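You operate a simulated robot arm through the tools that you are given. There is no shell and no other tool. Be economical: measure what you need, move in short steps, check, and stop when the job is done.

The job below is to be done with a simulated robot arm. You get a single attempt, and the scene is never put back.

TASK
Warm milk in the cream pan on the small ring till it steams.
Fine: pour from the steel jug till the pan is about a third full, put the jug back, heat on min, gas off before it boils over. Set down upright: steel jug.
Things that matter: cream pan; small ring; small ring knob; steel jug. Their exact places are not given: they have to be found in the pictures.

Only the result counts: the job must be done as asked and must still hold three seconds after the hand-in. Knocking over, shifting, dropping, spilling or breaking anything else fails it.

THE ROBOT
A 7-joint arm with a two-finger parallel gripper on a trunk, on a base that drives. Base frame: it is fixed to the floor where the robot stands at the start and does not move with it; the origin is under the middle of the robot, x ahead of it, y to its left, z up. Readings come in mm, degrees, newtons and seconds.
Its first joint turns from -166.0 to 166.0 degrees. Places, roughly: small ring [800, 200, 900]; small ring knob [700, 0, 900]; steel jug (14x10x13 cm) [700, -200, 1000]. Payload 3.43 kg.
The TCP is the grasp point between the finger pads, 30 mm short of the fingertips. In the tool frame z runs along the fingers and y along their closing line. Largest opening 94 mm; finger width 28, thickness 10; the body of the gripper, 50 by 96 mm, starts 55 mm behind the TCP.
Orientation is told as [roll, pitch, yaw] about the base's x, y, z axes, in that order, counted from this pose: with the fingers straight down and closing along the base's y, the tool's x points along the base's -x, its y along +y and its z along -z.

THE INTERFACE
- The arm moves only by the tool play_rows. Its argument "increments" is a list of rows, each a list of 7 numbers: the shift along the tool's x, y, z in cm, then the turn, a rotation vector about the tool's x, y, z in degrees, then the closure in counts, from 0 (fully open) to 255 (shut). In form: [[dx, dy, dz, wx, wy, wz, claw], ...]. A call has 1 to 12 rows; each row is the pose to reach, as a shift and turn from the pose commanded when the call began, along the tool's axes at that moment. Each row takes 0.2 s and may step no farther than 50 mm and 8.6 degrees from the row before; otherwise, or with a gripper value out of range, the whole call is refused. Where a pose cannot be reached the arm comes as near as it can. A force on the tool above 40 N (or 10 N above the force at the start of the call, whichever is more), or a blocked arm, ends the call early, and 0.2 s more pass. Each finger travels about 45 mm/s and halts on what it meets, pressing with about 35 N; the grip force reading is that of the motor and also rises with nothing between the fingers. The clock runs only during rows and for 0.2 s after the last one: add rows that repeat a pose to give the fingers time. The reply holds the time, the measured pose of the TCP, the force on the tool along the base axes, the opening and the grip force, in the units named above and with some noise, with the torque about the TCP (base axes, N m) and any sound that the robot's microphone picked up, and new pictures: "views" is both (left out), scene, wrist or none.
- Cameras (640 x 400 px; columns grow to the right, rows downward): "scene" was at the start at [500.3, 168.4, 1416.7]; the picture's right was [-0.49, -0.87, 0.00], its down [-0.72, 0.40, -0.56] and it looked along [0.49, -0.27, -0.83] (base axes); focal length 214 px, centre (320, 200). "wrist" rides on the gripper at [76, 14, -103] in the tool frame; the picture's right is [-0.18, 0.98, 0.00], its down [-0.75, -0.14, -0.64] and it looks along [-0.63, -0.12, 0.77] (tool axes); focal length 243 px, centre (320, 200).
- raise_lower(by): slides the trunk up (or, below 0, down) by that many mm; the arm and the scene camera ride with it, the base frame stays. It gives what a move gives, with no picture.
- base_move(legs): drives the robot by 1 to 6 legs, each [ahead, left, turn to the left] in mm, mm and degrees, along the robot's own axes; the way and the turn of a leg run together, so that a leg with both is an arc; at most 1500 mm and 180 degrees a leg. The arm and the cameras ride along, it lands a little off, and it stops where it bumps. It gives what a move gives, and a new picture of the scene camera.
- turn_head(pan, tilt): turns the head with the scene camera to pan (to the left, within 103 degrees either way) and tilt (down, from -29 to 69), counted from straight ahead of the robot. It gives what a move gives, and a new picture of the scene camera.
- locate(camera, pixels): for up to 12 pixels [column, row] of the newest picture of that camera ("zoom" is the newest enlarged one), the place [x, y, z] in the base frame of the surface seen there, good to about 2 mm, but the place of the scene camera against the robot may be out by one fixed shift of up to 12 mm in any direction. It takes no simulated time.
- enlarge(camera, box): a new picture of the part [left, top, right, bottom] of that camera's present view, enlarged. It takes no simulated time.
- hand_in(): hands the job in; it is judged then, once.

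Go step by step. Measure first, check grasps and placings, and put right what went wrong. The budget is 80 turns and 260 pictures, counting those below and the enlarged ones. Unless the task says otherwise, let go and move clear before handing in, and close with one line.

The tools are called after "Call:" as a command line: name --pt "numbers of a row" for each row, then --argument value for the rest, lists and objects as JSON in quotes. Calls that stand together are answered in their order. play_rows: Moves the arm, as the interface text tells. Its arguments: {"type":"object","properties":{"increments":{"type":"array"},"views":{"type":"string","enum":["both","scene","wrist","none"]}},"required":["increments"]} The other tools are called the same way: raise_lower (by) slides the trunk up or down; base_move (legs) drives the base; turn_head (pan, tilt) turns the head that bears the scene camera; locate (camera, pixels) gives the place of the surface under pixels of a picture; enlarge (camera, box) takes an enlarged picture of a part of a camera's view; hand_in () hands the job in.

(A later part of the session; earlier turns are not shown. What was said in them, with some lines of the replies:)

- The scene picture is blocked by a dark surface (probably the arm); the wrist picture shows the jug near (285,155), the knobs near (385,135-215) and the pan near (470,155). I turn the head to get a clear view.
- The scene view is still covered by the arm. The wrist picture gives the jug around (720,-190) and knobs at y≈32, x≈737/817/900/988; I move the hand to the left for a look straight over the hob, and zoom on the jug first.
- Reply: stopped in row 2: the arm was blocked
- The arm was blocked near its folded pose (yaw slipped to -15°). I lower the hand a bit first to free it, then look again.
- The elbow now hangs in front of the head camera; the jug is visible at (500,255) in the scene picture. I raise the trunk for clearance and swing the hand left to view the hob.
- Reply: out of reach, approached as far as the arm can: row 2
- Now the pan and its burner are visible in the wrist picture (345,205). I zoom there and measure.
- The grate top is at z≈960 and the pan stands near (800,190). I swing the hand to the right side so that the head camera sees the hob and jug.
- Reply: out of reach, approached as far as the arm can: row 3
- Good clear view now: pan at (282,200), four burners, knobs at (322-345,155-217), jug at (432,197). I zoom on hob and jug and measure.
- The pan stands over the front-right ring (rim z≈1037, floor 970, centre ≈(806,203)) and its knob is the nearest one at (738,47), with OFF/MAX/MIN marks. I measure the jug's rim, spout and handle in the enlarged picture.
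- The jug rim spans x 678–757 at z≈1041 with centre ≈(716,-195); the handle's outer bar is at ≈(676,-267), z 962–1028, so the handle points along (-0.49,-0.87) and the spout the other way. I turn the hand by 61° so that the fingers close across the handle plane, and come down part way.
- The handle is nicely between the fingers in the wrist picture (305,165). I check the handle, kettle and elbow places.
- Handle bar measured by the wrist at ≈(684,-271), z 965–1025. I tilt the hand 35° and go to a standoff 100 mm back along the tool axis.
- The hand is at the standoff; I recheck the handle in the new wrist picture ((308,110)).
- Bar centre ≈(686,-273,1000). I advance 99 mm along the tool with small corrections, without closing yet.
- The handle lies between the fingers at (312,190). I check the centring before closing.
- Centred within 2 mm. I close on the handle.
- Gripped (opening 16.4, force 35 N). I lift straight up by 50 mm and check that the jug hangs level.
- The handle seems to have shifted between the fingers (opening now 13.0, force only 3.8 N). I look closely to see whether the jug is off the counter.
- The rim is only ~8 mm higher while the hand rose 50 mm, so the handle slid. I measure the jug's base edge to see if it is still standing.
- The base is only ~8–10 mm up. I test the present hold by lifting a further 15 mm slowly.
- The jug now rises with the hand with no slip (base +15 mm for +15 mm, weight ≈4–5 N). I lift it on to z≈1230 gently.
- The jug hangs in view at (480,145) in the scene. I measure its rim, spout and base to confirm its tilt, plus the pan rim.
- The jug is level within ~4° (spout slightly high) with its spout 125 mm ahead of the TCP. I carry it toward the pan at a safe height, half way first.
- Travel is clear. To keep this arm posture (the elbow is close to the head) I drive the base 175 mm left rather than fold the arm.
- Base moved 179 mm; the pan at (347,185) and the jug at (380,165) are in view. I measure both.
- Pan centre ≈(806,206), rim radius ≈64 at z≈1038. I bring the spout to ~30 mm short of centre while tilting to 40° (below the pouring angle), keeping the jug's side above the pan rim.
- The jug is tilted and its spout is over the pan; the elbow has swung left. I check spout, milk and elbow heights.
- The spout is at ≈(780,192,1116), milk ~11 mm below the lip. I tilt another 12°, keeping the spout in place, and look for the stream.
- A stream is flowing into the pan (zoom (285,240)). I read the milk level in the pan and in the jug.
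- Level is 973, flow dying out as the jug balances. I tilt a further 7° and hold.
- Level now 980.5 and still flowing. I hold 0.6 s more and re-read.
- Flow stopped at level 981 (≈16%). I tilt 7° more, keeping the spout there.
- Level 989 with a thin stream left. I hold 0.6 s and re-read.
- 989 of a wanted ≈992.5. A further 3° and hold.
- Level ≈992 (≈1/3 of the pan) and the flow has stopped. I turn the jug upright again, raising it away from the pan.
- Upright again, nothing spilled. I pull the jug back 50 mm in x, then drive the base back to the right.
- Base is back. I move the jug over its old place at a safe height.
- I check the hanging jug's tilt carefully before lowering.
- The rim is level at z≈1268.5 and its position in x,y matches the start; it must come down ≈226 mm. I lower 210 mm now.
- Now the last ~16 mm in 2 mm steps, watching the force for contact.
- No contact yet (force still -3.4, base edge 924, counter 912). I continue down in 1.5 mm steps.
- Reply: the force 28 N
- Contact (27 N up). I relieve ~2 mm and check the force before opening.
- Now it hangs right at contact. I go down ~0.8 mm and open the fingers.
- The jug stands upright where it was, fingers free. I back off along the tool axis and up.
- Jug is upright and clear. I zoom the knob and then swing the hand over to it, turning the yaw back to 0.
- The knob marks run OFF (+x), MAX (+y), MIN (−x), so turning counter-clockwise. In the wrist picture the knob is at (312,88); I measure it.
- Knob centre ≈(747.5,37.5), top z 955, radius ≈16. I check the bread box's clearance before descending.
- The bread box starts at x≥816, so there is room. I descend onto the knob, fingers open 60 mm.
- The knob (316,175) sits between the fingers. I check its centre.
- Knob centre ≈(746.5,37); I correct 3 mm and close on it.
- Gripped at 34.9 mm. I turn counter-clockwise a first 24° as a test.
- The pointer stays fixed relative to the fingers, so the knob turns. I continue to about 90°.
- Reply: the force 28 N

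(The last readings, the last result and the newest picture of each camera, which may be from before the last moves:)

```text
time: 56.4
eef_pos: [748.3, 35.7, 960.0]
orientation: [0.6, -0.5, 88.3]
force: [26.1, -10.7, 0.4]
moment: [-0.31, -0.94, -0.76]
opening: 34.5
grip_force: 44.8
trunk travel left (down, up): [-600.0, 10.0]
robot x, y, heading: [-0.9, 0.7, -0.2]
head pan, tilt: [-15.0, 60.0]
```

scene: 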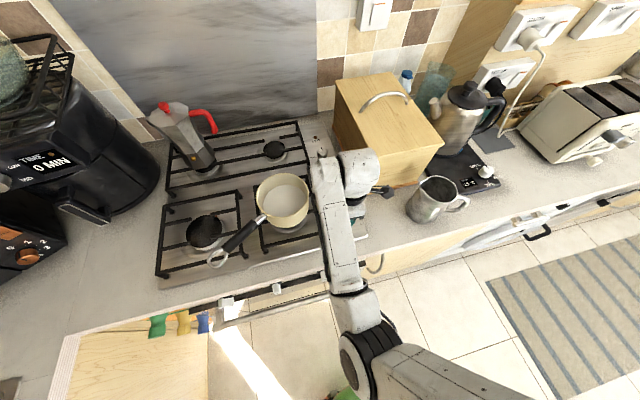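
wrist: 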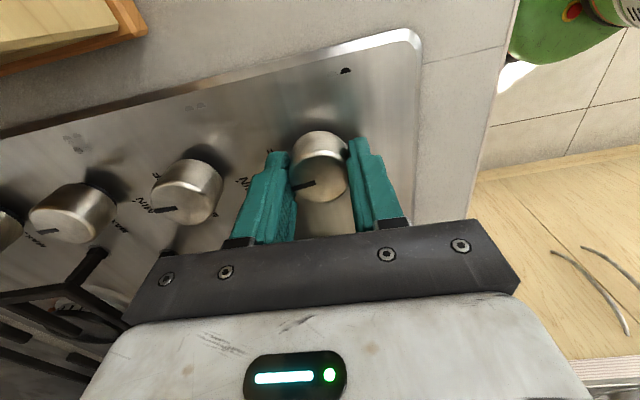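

The pointer again points toward OFF like its neighbours, so the knob slipped back (off-centre by ~3 mm, or it needs pushing in). I open, turn back to yaw 0 and look.

Call:
play_rows --pt "0 0 0 0 0 0 180" --pt "0 0 0 0 0 0 110" --pt "0 0 0 0 0 8 92" --pt "0 0 0 0 0 16 92" --pt "0 0 0 0 0 24 92" --pt "0 0 0 0 0 32 92" --pt "0 0 0 0 0 40 92" --pt "0 0 0 0 0 48 92" --pt "0 0 0 0 0 56 92" --pt "0 0 0 0 0 64 92" --pt "0 0 0 0 0 72 92" --pt "0 0 0 0 0 80 92"

Call:
enlarge --camera "wrist" --box '[220, 80, 420, 240]'

```text
time: 59.0
eef_pos: [745.2, 35.6, 960.9]
orientation: [0.7, 0.9, 8.0]
force: [-0.6, -0.4, -1.1]
moment: [0.0, 0.0, 0.0]
opening: 60.1
grip_force: 0.1
trunk travel left (down, up): [-600.0, 10.0]
robot x, y, heading: [1.2, -0.0, -0.2]
head pan, tilt: [-15.0, 60.0]
```

scene: 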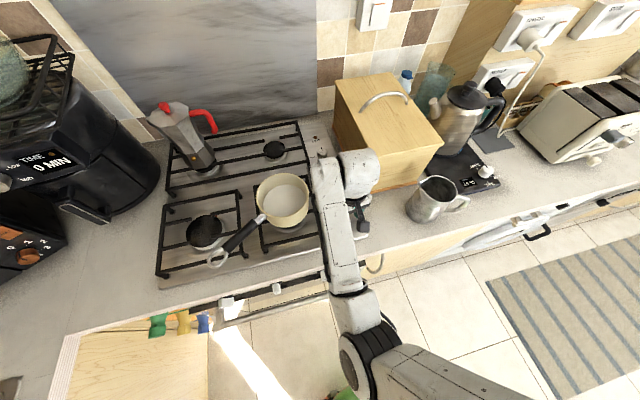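
wrist: 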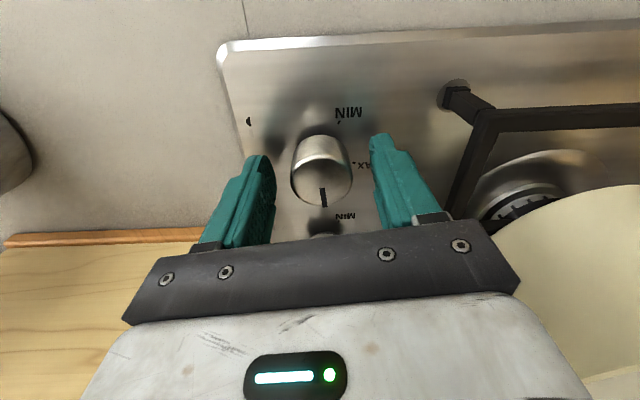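

```text
2.50 times, centred on (320, 160) of wrist
```

zoom: 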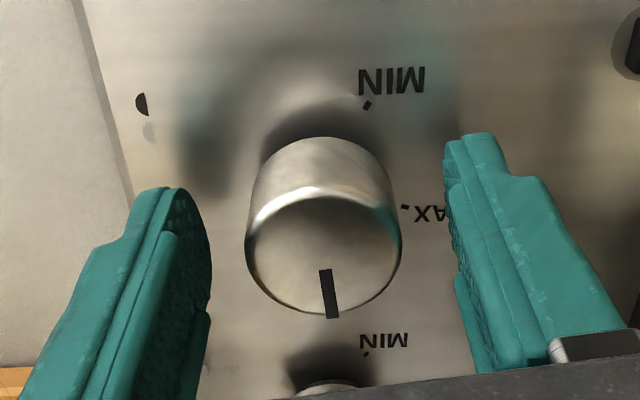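

The pointer is still on OFF, so the knob needs pushing in while turning. I measure the tick positions around the centre for the needed angle.

Call:
locate --camera "zoom" --pixels '[[367, 105], [405, 207], [368, 352], [320, 270], [333, 315], [395, 85]]'

```text
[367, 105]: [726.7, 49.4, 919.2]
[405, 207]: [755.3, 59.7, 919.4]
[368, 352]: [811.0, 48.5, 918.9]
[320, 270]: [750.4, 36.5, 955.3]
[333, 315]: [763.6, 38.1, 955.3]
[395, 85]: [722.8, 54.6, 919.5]
```

OFF is at ≈0°, MAX ≈73°, MIN ≈148° around (748,36). I re-centre, turn to yaw −60° and close on the knob.

Call:
play_rows --pt "-0.3 0 0 0 0 8 92" --pt "-0.3 0 0 0 0 16 92" --pt "-0.3 0 0 0 0 24 92" --pt "-0.3 0 0 0 0 32 92" --pt "-0.3 0 0 0 0 40 92" --pt "-0.3 0 0 0 0 48 92" --pt "-0.3 0 0 0 0 56 92" --pt "-0.3 0 0 0 0 62 92" --pt "-0.3 0 0 0 0 68 92" --pt "-0.3 0 0 0 0 68 92"

```text
time: 61.2
eef_pos: [748.3, 36.0, 960.8]
orientation: [-0.6, 0.8, -59.9]
force: [0.2, -0.1, 0.2]
moment: [0.01, -0.01, 0.04]
opening: 60.1
grip_force: 0.0
trunk travel left (down, up): [-600.0, 10.0]
robot x, y, heading: [-0.1, -0.1, 0.1]
head pan, tilt: [-15.0, 60.0]
```

scene: 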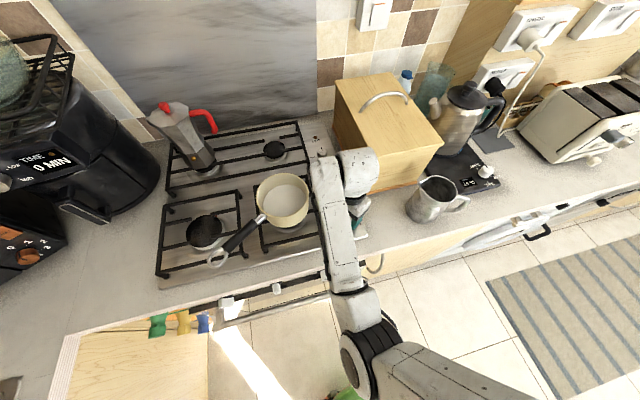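
wrist: 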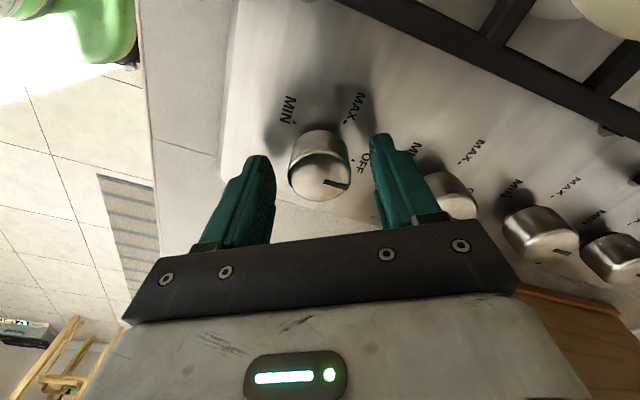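

Reached yaw −60° with clear marks (OFF, MAX, MIN). I close and push down 4 mm, then read the force.

Call:
play_rows --pt "0 0 0 0 0 0 160" --pt "0 0 0 0 0 0 220" --pt "0 0 0 0 0 0 255" --pt "0 0 0 0 0 0 255" --pt "0 0 0.2 0 0 0 255" --pt "0 0 0.4 0 0 0 255" --pt "0 0 0.4 0 0 0 255" --views "wrist"

```text
time: 62.8
eef_pos: [747.9, 36.3, 957.7]
orientation: [-0.5, 0.7, -59.9]
force: [-5.7, -4.0, 10.3]
moment: [0.46, -0.04, 0.1]
opening: 34.5
grip_force: 44.8
trunk travel left (down, up): [-600.0, 10.0]
robot x, y, heading: [-1.4, -4.5, 0.3]
head pan, tilt: [-15.0, 60.0]
```

wrist: 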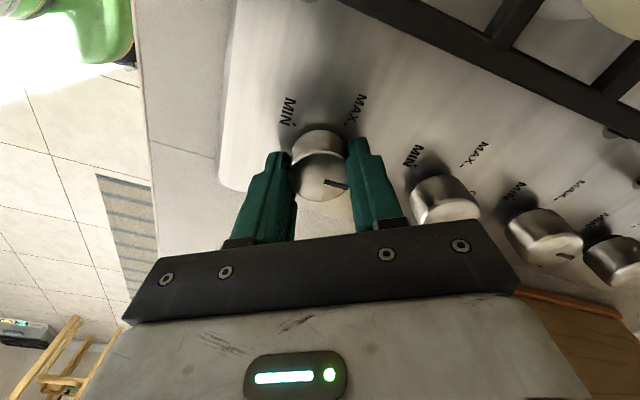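

It gave 3 mm under 10 N. I push 2 mm more and turn 30° counter-clockwise to test.

Call:
play_rows --pt "0 0 0.2 0 0 0 255" --pt "0 0 0.2 0 0 -8 255" --pt "0 0 0.2 0 0 -16 255" --pt "0 0 0.2 0 0 -24 255" --pt "0 0 0.2 0 0 -30 255" --views "wrist"

Call:
enlarge --camera "wrist" --box '[220, 80, 420, 240]'

```text
time: 64.0
eef_pos: [747.9, 35.7, 955.6]
orientation: [0.1, 0.8, -29.7]
force: [1.8, -5.7, 36.1]
moment: [-0.24, -0.04, -0.03]
opening: 34.7
grip_force: 44.9
trunk travel left (down, up): [-600.0, 10.0]
robot x, y, heading: [0.0, -8.0, 0.3]
head pan, tilt: [-15.0, 60.0]
```

wrist: 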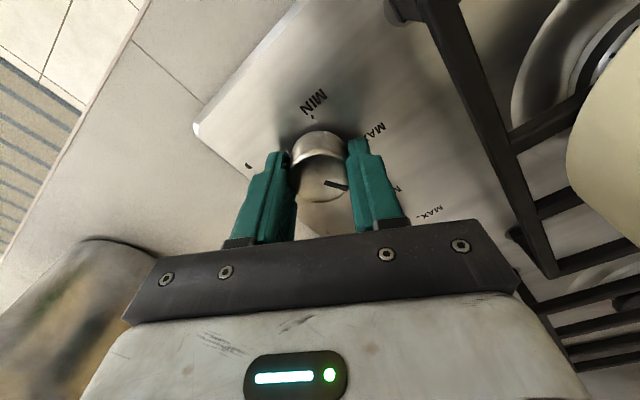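

```text
2.50 times, centred on (320, 160) of wrist
```

zoom: 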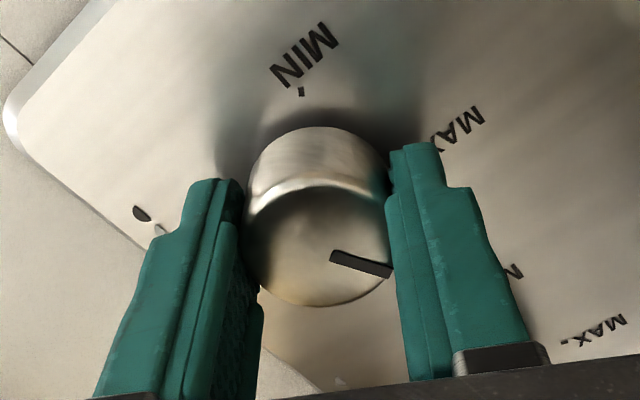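

Pushed in, the knob now turns freely (moment ≈0, pointer moves with the fingers). I ease the push slightly and turn on.

Call:
play_rows --pt "0 0 -0.15 0 0 -8 255" --pt "0 0 -0.15 0 0 -16 255" --pt "0 0 -0.15 0 0 -24 255" --pt "0 0 -0.15 0 0 -32 255" --pt "0 0 -0.15 0 0 -40 255" --pt "0 0 -0.15 0 0 -48 255" --pt "0 0 -0.15 0 0 -56 255" --pt "0 0 -0.15 0 0 -64 255" --pt "0 0 -0.15 0 0 -72 255" --pt "0 0 -0.15 0 0 -80 255" --pt "0 0 -0.15 0 0 -88 255"

Call:
enlarge --camera "wrist" --box '[220, 80, 420, 240]'

```text
time: 66.4
eef_pos: [748.0, 36.1, 956.2]
orientation: [1.0, 0.1, 58.5]
force: [1.4, 1.7, 9.2]
moment: [-1.3, -0.29, 0.0]
opening: 34.4
grip_force: 44.3
trunk travel left (down, up): [-600.0, 10.0]
robot x, y, heading: [0.0, -4.8, 0.1]
head pan, tilt: [-15.0, 60.0]
```

scene: 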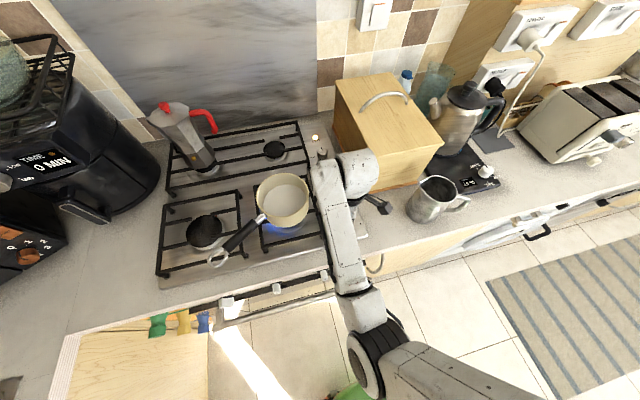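
wrist: 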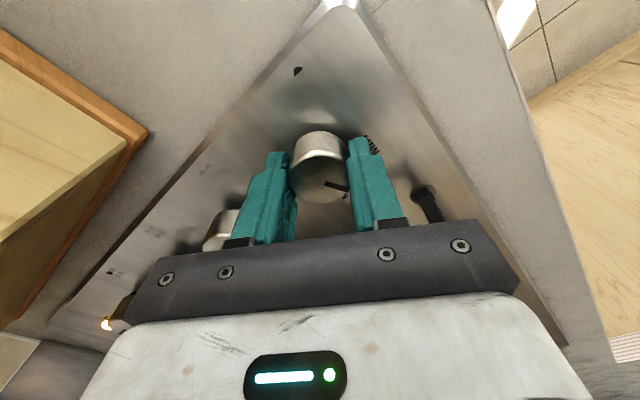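

```text
2.50 times, centred on (320, 160) of wrist
```

zoom: 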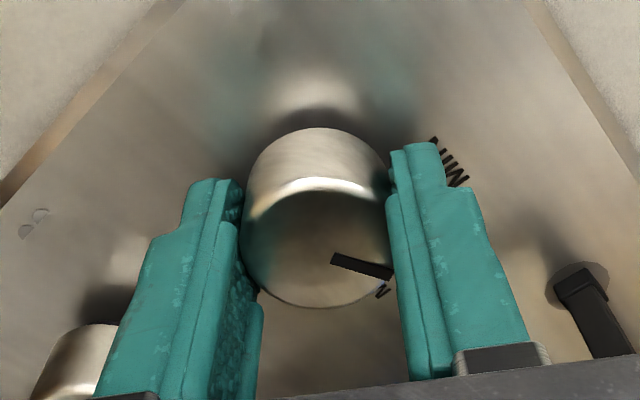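

The flame is lit under the pan (scene (280,225)) and the HOT lamp is on. I turn the last 30° toward MIN.

Call:
play_rows --pt "0 0 0 0 0 -8 255" --pt "0 0 0 0 0 -16 255" --pt "0 0 0 0 0 -24 255" --pt "0 0 0 0 0 -30 255"

Call:
enlarge --camera "wrist" --box '[220, 80, 420, 240]'

Call:
enlarge --camera "scene" --box '[230, 150, 340, 250]'

```text
time: 67.4
eef_pos: [748.4, 35.5, 955.5]
orientation: [0.9, -0.6, 88.3]
force: [-5.5, 3.0, 2.9]
moment: [-0.92, -0.63, -0.01]
opening: 34.8
grip_force: 44.6
trunk travel left (down, up): [-600.0, 10.0]
robot x, y, heading: [1.3, 2.8, -0.1]
head pan, tilt: [-15.0, 60.0]
```

scene: 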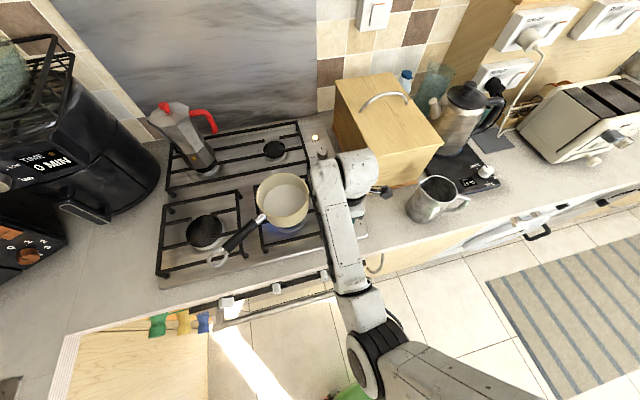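
wrist: 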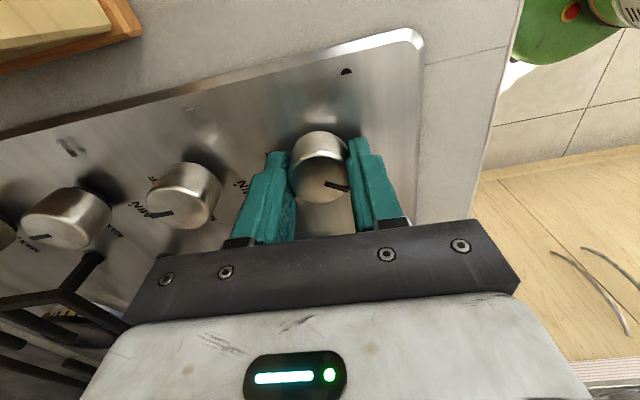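

```text
2.50 times, centred on (320, 160) of wrist
```

zoom: 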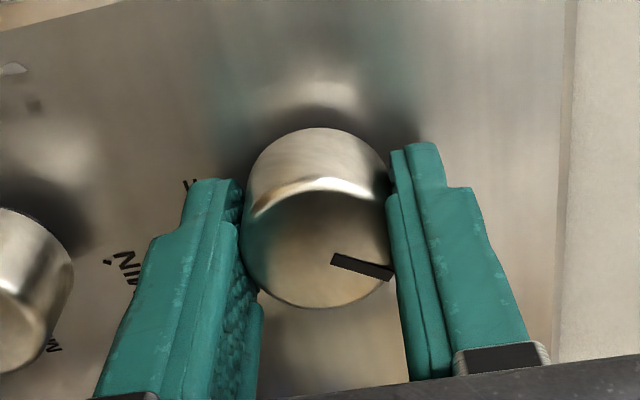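

```text
4.00 times, centred on (285, 200) of scene
```

zoom: 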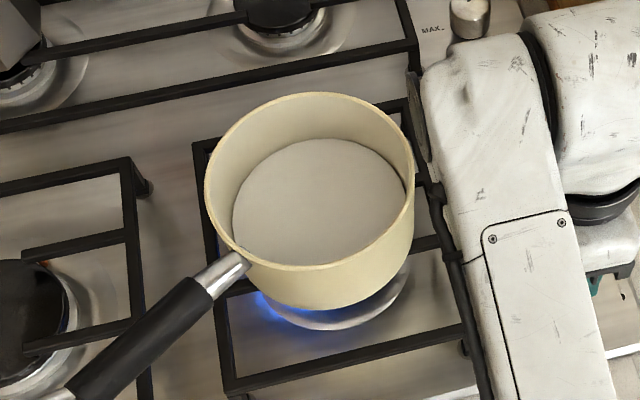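

The flame is low now and the knob pointer stands at ≈148°, i.e. MIN. I keep hold of the knob for a quick shut-off and wait, watching for steam.

Call:
play_rows --pt "0 0 -0.1 0 0 0 255" --pt "0 0 -0.2 0 0 0 255" --pt "0 0 -0.2 0 0 0 255" --pt "0 0 -0.2 0 0 0 255" --pt "0 0 -0.2 0 0 0 255" --pt "0 0 -0.2 0 0 0 255" --pt "0 0 -0.2 0 0 0 255" --pt "0 0 -0.2 0 0 0 255" --pt "0 0 -0.2 0 0 0 255" --pt "0 0 -0.2 0 0 0 255" --pt "0 0 -0.2 0 0 0 255" --pt "0 0 -0.2 0 0 0 255" --views "none"

Call:
play_rows --pt "0 0 0 0 0 0 255" --pt "0 0 0 0 0 0 255" --pt "0 0 0 0 0 0 255" --pt "0 0 0 0 0 0 255" --pt "0 0 0 0 0 0 255" --pt "0 0 0 0 0 0 255" --pt "0 0 0 0 0 0 255" --pt "0 0 0 0 0 0 255" --pt "0 0 0 0 0 0 255" --pt "0 0 0 0 0 0 255" --pt "0 0 0 0 0 0 255" --pt "0 0 0 0 0 0 255" --views "none"

Call:
enlarge --camera "scene" --box '[230, 130, 340, 250]'

```text
time: 70.0
eef_pos: [746.9, 37.4, 958.2]
orientation: [0.8, -0.4, 88.1]
force: [-17.9, -4.9, 1.6]
moment: [-0.33, -0.48, 0.03]
opening: 34.9
grip_force: 45.4
trunk travel left (down, up): [-600.0, 10.0]
robot x, y, heading: [-0.5, -0.7, 0.2]
head pan, tilt: [-15.0, 60.0]
```

```text
time: 72.6
eef_pos: [747.9, 36.7, 958.0]
orientation: [0.9, -0.4, 88.0]
force: [-19.6, -6.9, 2.1]
moment: [-0.17, -0.47, 0.05]
opening: 34.9
grip_force: 45.3
trunk travel left (down, up): [-600.0, 10.0]
robot x, y, heading: [-4.6, -1.1, 0.2]
head pan, tilt: [-15.0, 60.0]
```

```text
3.33 times, centred on (285, 190) of scene
```

zoom: 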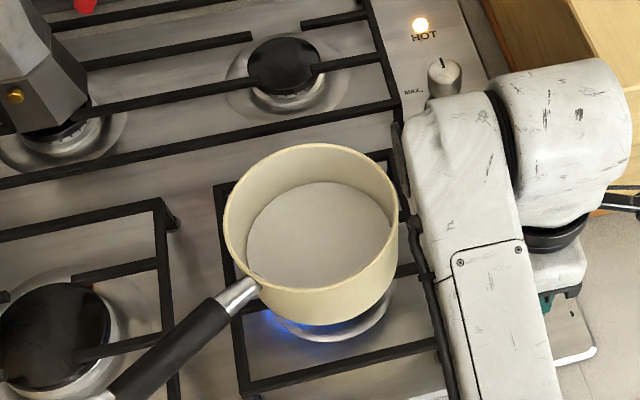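

No steam yet; flame small, milk quiet. I keep waiting with checks.

Call:
play_rows --pt "0 0 0 0 0 0 255" --pt "0 0 0 0 0 0 255" --pt "0 0 0 0 0 0 255" --pt "0 0 0 0 0 0 255" --pt "0 0 0 0 0 0 255" --pt "0 0 0 0 0 0 255" --pt "0 0 0 0 0 0 255" --pt "0 0 0 0 0 0 255" --pt "0 0 0 0 0 0 255" --pt "0 0 0 0 0 0 255" --pt "0 0 0 0 0 0 255" --pt "0 0 0 0 0 0 255" --views "none"

Call:
enlarge --camera "scene" --box '[230, 130, 340, 250]'

Call:
play_rows --pt "0 0 0 0 0 0 255" --pt "0 0 0 0 0 0 255" --pt "0 0 0 0 0 0 255" --pt "0 0 0 0 0 0 255" --pt "0 0 0 0 0 0 255" --pt "0 0 0 0 0 0 255" --pt "0 0 0 0 0 0 255" --pt "0 0 0 0 0 0 255" --pt "0 0 0 0 0 0 255" --pt "0 0 0 0 0 0 255" --pt "0 0 0 0 0 0 255" --pt "0 0 0 0 0 0 255" --views "none"

Call:
enlarge --camera "scene" --box '[230, 130, 340, 250]'

```text
time: 75.2
eef_pos: [747.9, 36.3, 958.9]
orientation: [0.9, -0.4, 88.2]
force: [-20.7, -6.1, 0.3]
moment: [-0.19, -0.43, 0.01]
opening: 34.8
grip_force: 45.2
trunk travel left (down, up): [-600.0, 10.0]
robot x, y, heading: [0.2, -1.6, 0.1]
head pan, tilt: [-15.0, 60.0]
```

```text
3.33 times, centred on (285, 190) of scene
```

zoom: 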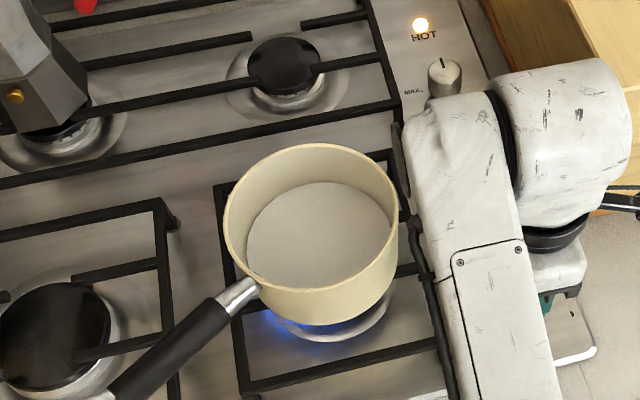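

```text
time: 77.8
eef_pos: [747.0, 38.1, 958.5]
orientation: [1.0, -0.5, 88.2]
force: [-21.3, -5.6, 0.5]
moment: [-0.18, -0.39, 0.0]
opening: 34.7
grip_force: 44.4
trunk travel left (down, up): [-600.0, 10.0]
robot x, y, heading: [0.3, -2.1, 0.0]
head pan, tilt: [-15.0, 60.0]
```

```text
3.33 times, centred on (285, 190) of scene
```

zoom: 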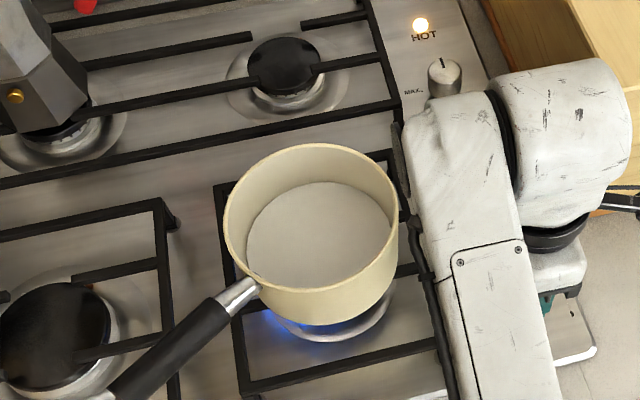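

Still no steam at 78 s. I keep waiting.

Call:
play_rows --pt "0 0 0 0 0 0 255" --pt "0 0 0 0 0 0 255" --pt "0 0 0 0 0 0 255" --pt "0 0 0 0 0 0 255" --pt "0 0 0 0 0 0 255" --pt "0 0 0 0 0 0 255" --pt "0 0 0 0 0 0 255" --pt "0 0 0 0 0 0 255" --pt "0 0 0 0 0 0 255" --pt "0 0 0 0 0 0 255" --pt "0 0 0 0 0 0 255" --pt "0 0 0 0 0 0 255" --views "none"

Call:
enlarge --camera "scene" --box '[230, 130, 340, 250]'

Call:
play_rows --pt "0 0 0 0 0 0 255" --pt "0 0 0 0 0 0 255" --pt "0 0 0 0 0 0 255" --pt "0 0 0 0 0 0 255" --pt "0 0 0 0 0 0 255" --pt "0 0 0 0 0 0 255" --pt "0 0 0 0 0 0 255" --pt "0 0 0 0 0 0 255" --pt "0 0 0 0 0 0 255" --pt "0 0 0 0 0 0 255" --pt "0 0 0 0 0 0 255" --pt "0 0 0 0 0 0 255" --views "none"

Call:
enlarge --camera "scene" --box '[230, 130, 340, 250]'

Call:
play_rows --pt "0 0 0 0 0 0 255" --pt "0 0 0 0 0 0 255" --pt "0 0 0 0 0 0 255" --pt "0 0 0 0 0 0 255" --pt "0 0 0 0 0 0 255" --pt "0 0 0 0 0 0 255" --pt "0 0 0 0 0 0 255" --pt "0 0 0 0 0 0 255" --pt "0 0 0 0 0 0 255" --pt "0 0 0 0 0 0 255" --pt "0 0 0 0 0 0 255" --pt "0 0 0 0 0 0 255" --views "none"

Call:
enlarge --camera "scene" --box '[230, 130, 340, 250]'

```text
time: 80.4
eef_pos: [747.7, 37.6, 958.0]
orientation: [1.0, -0.4, 88.2]
force: [-20.4, -5.2, 0.9]
moment: [-0.1, -0.4, 0.03]
opening: 34.8
grip_force: 45.3
trunk travel left (down, up): [-600.0, 10.0]
robot x, y, heading: [2.5, -3.0, 0.2]
head pan, tilt: [-15.0, 60.0]
```

```text
3.33 times, centred on (285, 190) of scene
```

zoom: 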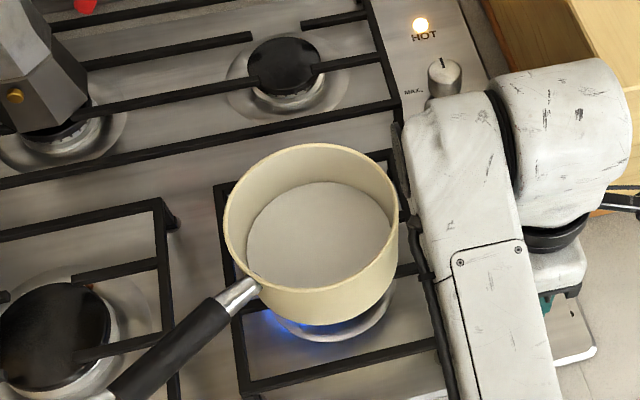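

```text
time: 83.0
eef_pos: [748.0, 36.9, 957.8]
orientation: [0.9, -0.4, 88.2]
force: [-21.3, -4.8, -0.2]
moment: [-0.12, -0.43, 0.01]
opening: 34.7
grip_force: 45.2
trunk travel left (down, up): [-600.0, 10.0]
robot x, y, heading: [1.2, -3.7, 0.0]
head pan, tilt: [-15.0, 60.0]
```

```text
3.33 times, centred on (285, 190) of scene
```

zoom: 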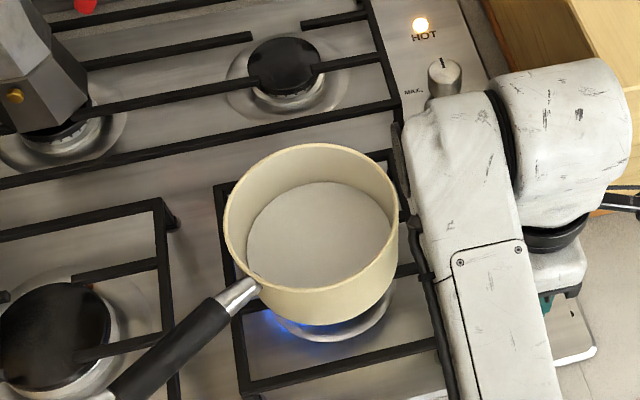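

```text
time: 85.6
eef_pos: [748.3, 37.0, 958.1]
orientation: [0.9, -0.4, 88.3]
force: [-20.8, -2.5, 0.0]
moment: [-0.06, -0.44, -0.03]
opening: 34.6
grip_force: 44.8
trunk travel left (down, up): [-600.0, 10.0]
robot x, y, heading: [3.5, -3.5, 0.2]
head pan, tilt: [-15.0, 60.0]
```

```text
3.33 times, centred on (285, 190) of scene
```

zoom: 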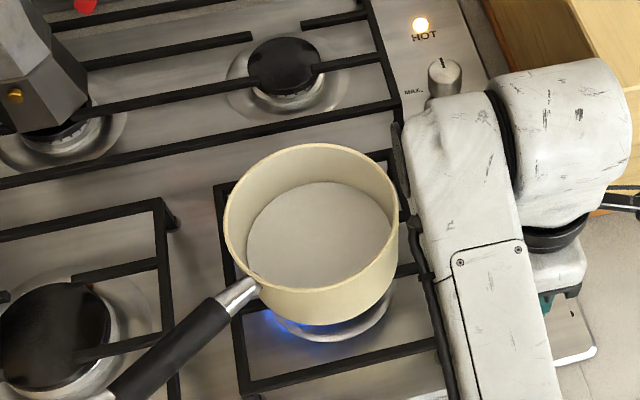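

No steam at 86 s. I wait on with checks every ~5 s.

Call:
play_rows --pt "0 0 0 0 0 0 255" --pt "0 0 0 0 0 0 255" --pt "0 0 0 0 0 0 255" --pt "0 0 0 0 0 0 255" --pt "0 0 0 0 0 0 255" --pt "0 0 0 0 0 0 255" --pt "0 0 0 0 0 0 255" --pt "0 0 0 0 0 0 255" --pt "0 0 0 0 0 0 255" --pt "0 0 0 0 0 0 255" --pt "0 0 0 0 0 0 255" --pt "0 0 0 0 0 0 255" --views "none"

Call:
play_rows --pt "0 0 0 0 0 0 255" --pt "0 0 0 0 0 0 255" --pt "0 0 0 0 0 0 255" --pt "0 0 0 0 0 0 255" --pt "0 0 0 0 0 0 255" --pt "0 0 0 0 0 0 255" --pt "0 0 0 0 0 0 255" --pt "0 0 0 0 0 0 255" --pt "0 0 0 0 0 0 255" --pt "0 0 0 0 0 0 255" --pt "0 0 0 0 0 0 255" --pt "0 0 0 0 0 0 255" --views "none"

Call:
enlarge --camera "scene" --box '[230, 130, 340, 250]'

Call:
play_rows --pt "0 0 0 0 0 0 255" --pt "0 0 0 0 0 0 255" --pt "0 0 0 0 0 0 255" --pt "0 0 0 0 0 0 255" --pt "0 0 0 0 0 0 255" --pt "0 0 0 0 0 0 255" --pt "0 0 0 0 0 0 255" --pt "0 0 0 0 0 0 255" --pt "0 0 0 0 0 0 255" --pt "0 0 0 0 0 0 255" --pt "0 0 0 0 0 0 255" --pt "0 0 0 0 0 0 255" --views "none"

Call:
play_rows --pt "0 0 0 0 0 0 255" --pt "0 0 0 0 0 0 255" --pt "0 0 0 0 0 0 255" --pt "0 0 0 0 0 0 255" --pt "0 0 0 0 0 0 255" --pt "0 0 0 0 0 0 255" --pt "0 0 0 0 0 0 255" --pt "0 0 0 0 0 0 255" --pt "0 0 0 0 0 0 255" --pt "0 0 0 0 0 0 255" --pt "0 0 0 0 0 0 255" --pt "0 0 0 0 0 0 255" --views "none"

Call:
enlarge --camera "scene" --box '[230, 130, 340, 250]'

```text
time: 88.2
eef_pos: [747.9, 36.2, 957.8]
orientation: [0.9, -0.4, 88.3]
force: [-20.2, -2.6, 0.3]
moment: [-0.09, -0.42, -0.01]
opening: 34.7
grip_force: 45.2
trunk travel left (down, up): [-600.0, 10.0]
robot x, y, heading: [-2.7, -2.4, 0.3]
head pan, tilt: [-15.0, 60.0]
```

```text
time: 90.8
eef_pos: [748.5, 36.0, 958.3]
orientation: [0.9, -0.4, 88.2]
force: [-21.6, -2.0, 0.2]
moment: [-0.07, -0.43, -0.01]
opening: 34.8
grip_force: 44.8
trunk travel left (down, up): [-600.0, 10.0]
robot x, y, heading: [-0.8, -3.1, 0.3]
head pan, tilt: [-15.0, 60.0]
```

```text
3.33 times, centred on (285, 190) of scene
```

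zoom: 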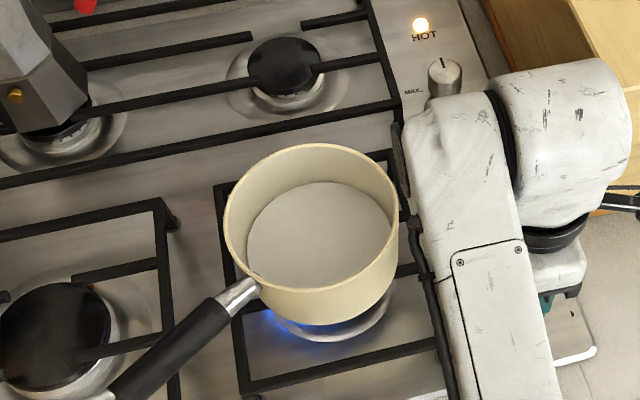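

```text
time: 93.4
eef_pos: [746.9, 36.8, 958.8]
orientation: [0.9, -0.4, 88.2]
force: [-20.1, -1.0, 0.6]
moment: [-0.06, -0.42, -0.03]
opening: 34.7
grip_force: 44.9
trunk travel left (down, up): [-600.0, 10.0]
robot x, y, heading: [-3.0, -1.6, 0.0]
head pan, tilt: [-15.0, 60.0]
```

```text
time: 96.0
eef_pos: [747.9, 36.4, 959.4]
orientation: [0.9, -0.4, 88.1]
force: [-21.2, -1.6, 0.8]
moment: [-0.01, -0.39, -0.04]
opening: 34.6
grip_force: 45.8
trunk travel left (down, up): [-600.0, 10.0]
robot x, y, heading: [0.8, -0.1, 0.4]
head pan, tilt: [-15.0, 60.0]
```

```text
3.33 times, centred on (285, 190) of scene
```

zoom: 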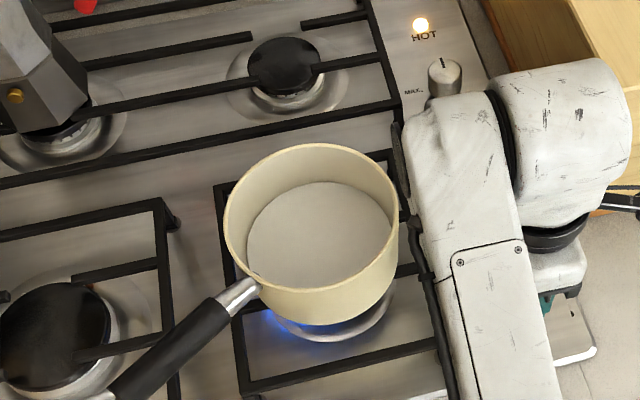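

Still quiet at 96 s. Continue waiting.

Call:
play_rows --pt "0 0 0 0 0 0 255" --pt "0 0 0 0 0 0 255" --pt "0 0 0 0 0 0 255" --pt "0 0 0 0 0 0 255" --pt "0 0 0 0 0 0 255" --pt "0 0 0 0 0 0 255" --pt "0 0 0 0 0 0 255" --pt "0 0 0 0 0 0 255" --pt "0 0 0 0 0 0 255" --pt "0 0 0 0 0 0 255" --pt "0 0 0 0 0 0 255" --pt "0 0 0 0 0 0 255" --views "none"

Call:
play_rows --pt "0 0 0 0 0 0 255" --pt "0 0 0 0 0 0 255" --pt "0 0 0 0 0 0 255" --pt "0 0 0 0 0 0 255" --pt "0 0 0 0 0 0 255" --pt "0 0 0 0 0 0 255" --pt "0 0 0 0 0 0 255" --pt "0 0 0 0 0 0 255" --pt "0 0 0 0 0 0 255" --pt "0 0 0 0 0 0 255" --pt "0 0 0 0 0 0 255" --pt "0 0 0 0 0 0 255" --views "none"

Call:
enlarge --camera "scene" --box '[230, 130, 340, 250]'

Call:
play_rows --pt "0 0 0 0 0 0 255" --pt "0 0 0 0 0 0 255" --pt "0 0 0 0 0 0 255" --pt "0 0 0 0 0 0 255" --pt "0 0 0 0 0 0 255" --pt "0 0 0 0 0 0 255" --pt "0 0 0 0 0 0 255" --pt "0 0 0 0 0 0 255" --pt "0 0 0 0 0 0 255" --pt "0 0 0 0 0 0 255" --pt "0 0 0 0 0 0 255" --pt "0 0 0 0 0 0 255" --views "none"

Call:
play_rows --pt "0 0 0 0 0 0 255" --pt "0 0 0 0 0 0 255" --pt "0 0 0 0 0 0 255" --pt "0 0 0 0 0 0 255" --pt "0 0 0 0 0 0 255" --pt "0 0 0 0 0 0 255" --pt "0 0 0 0 0 0 255" --pt "0 0 0 0 0 0 255" --pt "0 0 0 0 0 0 255" --pt "0 0 0 0 0 0 255" --pt "0 0 0 0 0 0 255" --pt "0 0 0 0 0 0 255" --views "none"

Call:
enlarge --camera "scene" --box '[230, 130, 340, 250]'

```text
time: 98.6
eef_pos: [747.7, 37.2, 957.1]
orientation: [0.9, -0.3, 88.2]
force: [-21.3, -0.8, 0.6]
moment: [-0.09, -0.43, -0.02]
opening: 34.7
grip_force: 45.4
trunk travel left (down, up): [-600.0, 10.0]
robot x, y, heading: [-2.3, -2.2, 0.2]
head pan, tilt: [-15.0, 60.0]
```

```text
time: 101.2
eef_pos: [748.3, 37.2, 958.0]
orientation: [0.9, -0.4, 88.3]
force: [-21.3, -0.5, 1.7]
moment: [-0.05, -0.45, -0.01]
opening: 34.6
grip_force: 45.0
trunk travel left (down, up): [-600.0, 10.0]
robot x, y, heading: [0.6, -2.0, 0.2]
head pan, tilt: [-15.0, 60.0]
```

```text
3.33 times, centred on (285, 190) of scene
```

zoom: 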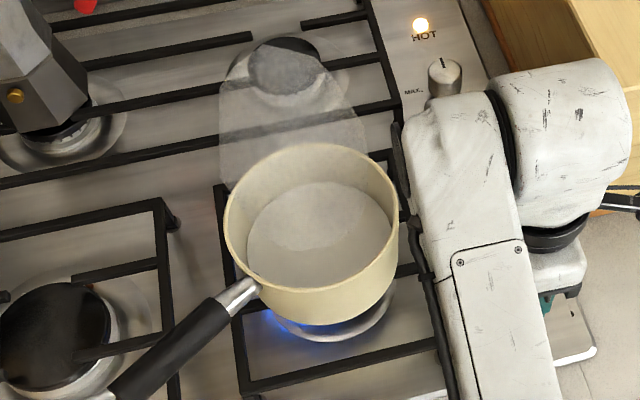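

```text
time: 103.8
eef_pos: [748.7, 37.3, 958.6]
orientation: [0.9, -0.4, 88.2]
force: [-21.7, -0.1, 1.3]
moment: [-0.02, -0.43, 0.01]
opening: 35.0
grip_force: 45.3
trunk travel left (down, up): [-600.0, 10.0]
robot x, y, heading: [-3.2, -3.2, 0.1]
head pan, tilt: [-15.0, 60.0]
```

```text
time: 106.4
eef_pos: [747.6, 37.3, 957.7]
orientation: [0.8, -0.4, 88.2]
force: [-20.5, -0.5, 0.5]
moment: [-0.02, -0.46, 0.01]
opening: 34.8
grip_force: 44.8
trunk travel left (down, up): [-600.0, 10.0]
robot x, y, heading: [2.2, -0.9, 0.0]
head pan, tilt: [-15.0, 60.0]
```

```text
3.33 times, centred on (285, 190) of scene
```

zoom: 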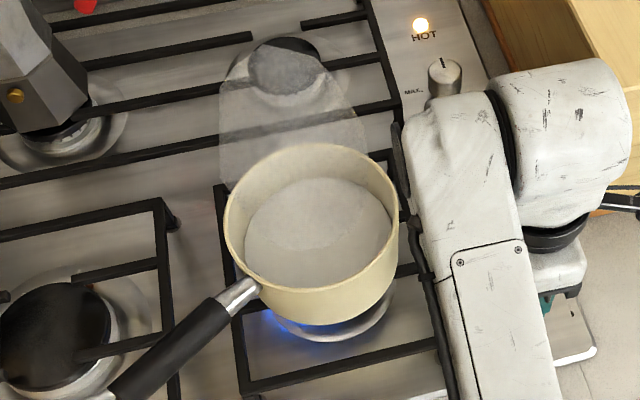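

Steam is rising above the pan (zoom (290,110)). I turn the knob back clockwise to OFF at once.

Call:
play_rows --pt "0 0 0 0 0 8.4 255" --pt "0 0 0 0 0 16.8 255" --pt "0 0 0 0 0 25.2 255" --pt "0 0 0 0 0 33.6 255" --pt "0 0 0 0 0 42 255" --pt "0 0 0 0 0 50.4 255" --pt "0 0 0 0 0 58.8 255" --pt "0 0 0 0 0 67.2 255" --pt "0 0 0 0 0 75.6 255" --pt "0 0 0 0 0 84 255" --pt "0 0 0 0 0 92.4 255" --pt "0 0 0 0 0 100.8 255" --views "none"

Call:
play_rows --pt "0 0 0 0 0 8.4 255" --pt "0 0 0 0 0 16.8 255" --pt "0 0 0 0 0 25.2 255" --pt "0 0 0 0 0 33.6 255" --pt "0 0 0 0 0 42 255" --pt "0 0 0 0 0 48 255"

Call:
enlarge --camera "wrist" --box '[220, 80, 420, 240]'

Call:
enlarge --camera "scene" --box '[230, 130, 340, 250]'

```text
time: 109.0
eef_pos: [748.4, 35.9, 958.2]
orientation: [0.3, 0.9, -12.8]
force: [-3.0, -1.1, 0.3]
moment: [-0.32, -0.78, 0.01]
opening: 34.7
grip_force: 45.2
trunk travel left (down, up): [-600.0, 10.0]
robot x, y, heading: [-1.3, -1.1, -0.0]
head pan, tilt: [-15.0, 60.0]
```

```text
time: 110.4
eef_pos: [747.4, 36.3, 958.0]
orientation: [-0.6, 0.9, -60.7]
force: [-3.8, -5.2, 1.3]
moment: [0.38, -0.13, 0.87]
opening: 34.9
grip_force: 44.8
trunk travel left (down, up): [-600.0, 10.0]
robot x, y, heading: [0.1, -0.1, 0.2]
head pan, tilt: [-15.0, 60.0]
```

scene: 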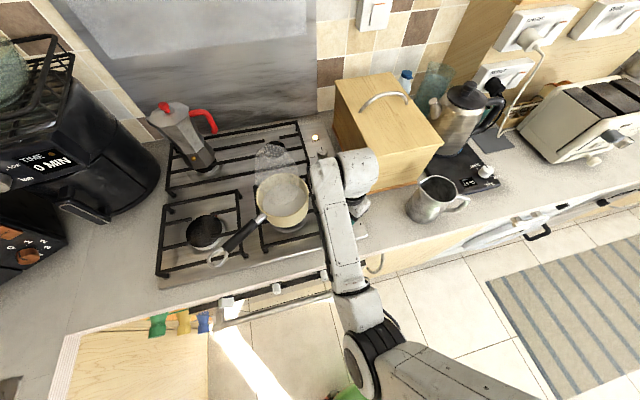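
wrist: 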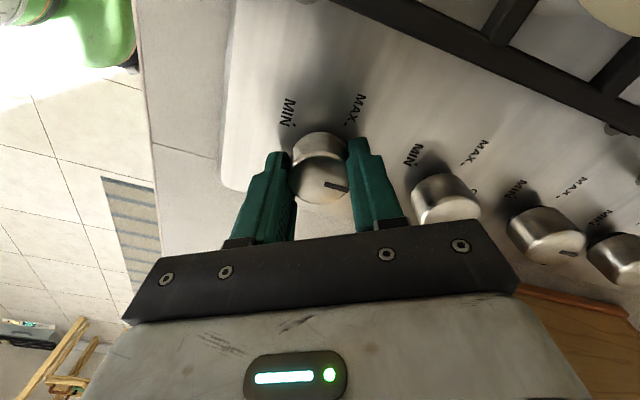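

```text
2.50 times, centred on (320, 160) of wrist
```

zoom: 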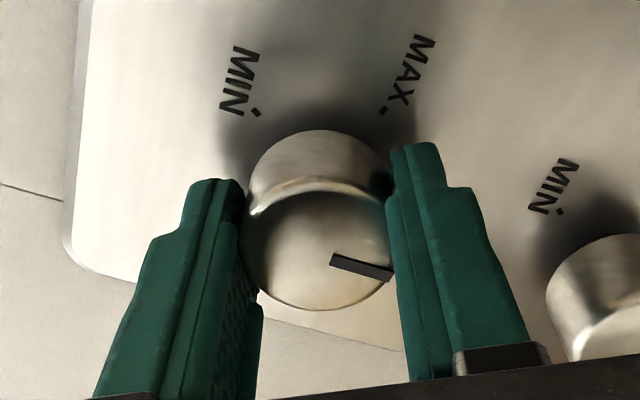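

```text
3.33 times, centred on (285, 190) of scene
```

zoom: 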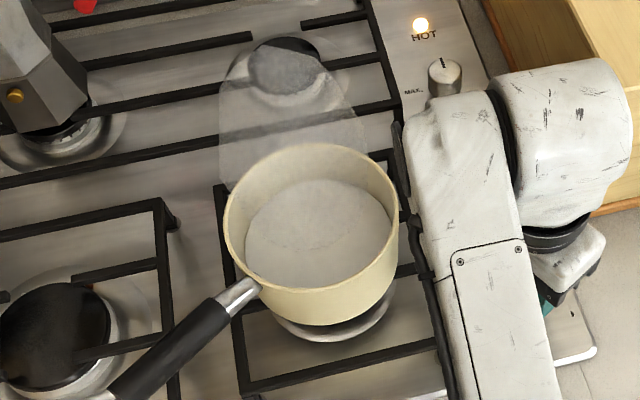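

The flame is out, the knob is at its OFF stop (moment 0.87), and the milk steams without boiling over. I open and move straight up.

Call:
play_rows --pt "0 0 0 0 0 0 180" --pt "0 0 0 0 0 0 110" --pt "0 0 0 0 0 0 92" --pt "0 0 -3 0 0 0 92" --pt "0 0 -7 0 0 0 92" --pt "0 0 -11 0 0 0 92" --pt "0 0 -15 0 0 0 92" --pt "0 0 -19 0 0 0 92" --pt "0 0 -23 0 0 0 92"

Call:
enlarge --camera "wrist" --box '[240, 40, 460, 200]'

Call:
enlarge --camera "scene" --box '[230, 130, 480, 260]'

```text
time: 112.4
eef_pos: [750.4, 34.0, 1188.3]
orientation: [-0.5, 0.8, -60.7]
force: [0.3, 0.5, -0.8]
moment: [0.0, 0.0, 0.0]
opening: 60.0
grip_force: 0.0
trunk travel left (down, up): [-600.0, 10.0]
robot x, y, heading: [-3.0, -1.6, 0.3]
head pan, tilt: [-15.0, 60.0]
```

scene: 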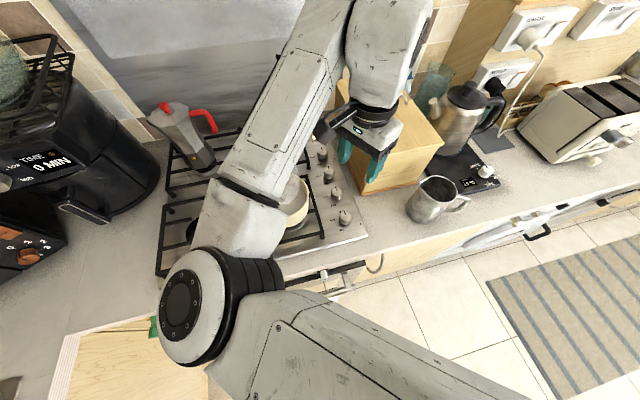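
wrist: 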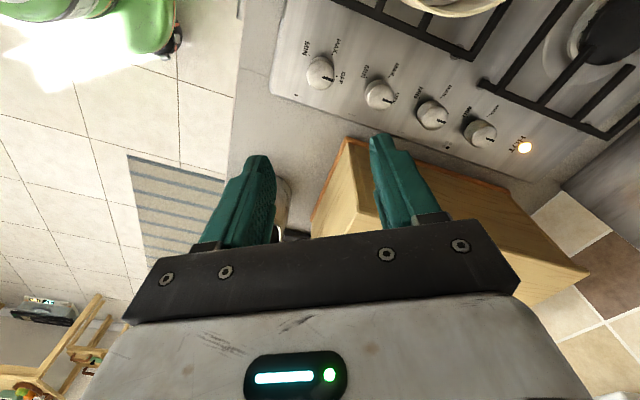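

```text
2.50 times, centred on (350, 120) of wrist
```

zoom: 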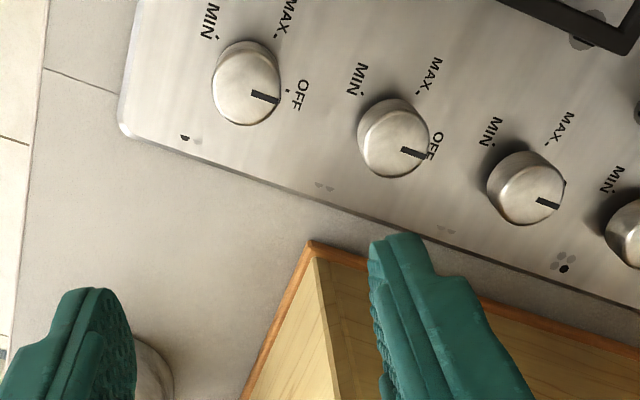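

```text
2.56 times, centred on (355, 195) of scene
```

zoom: 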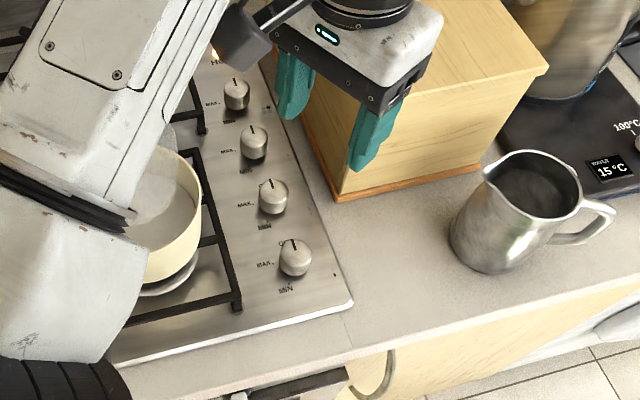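

The knob points to OFF like its neighbours, the flame is out, the jug stands upright in its place and the hand is clear. I hand in now.

Call:
hand_in

```text
The job is handed in.
```

The cream pan is about a third full of milk. I heated it on the small ring at min until it steamed, then turned the gas off with no boil-over. The steel jug is back upright in its place.
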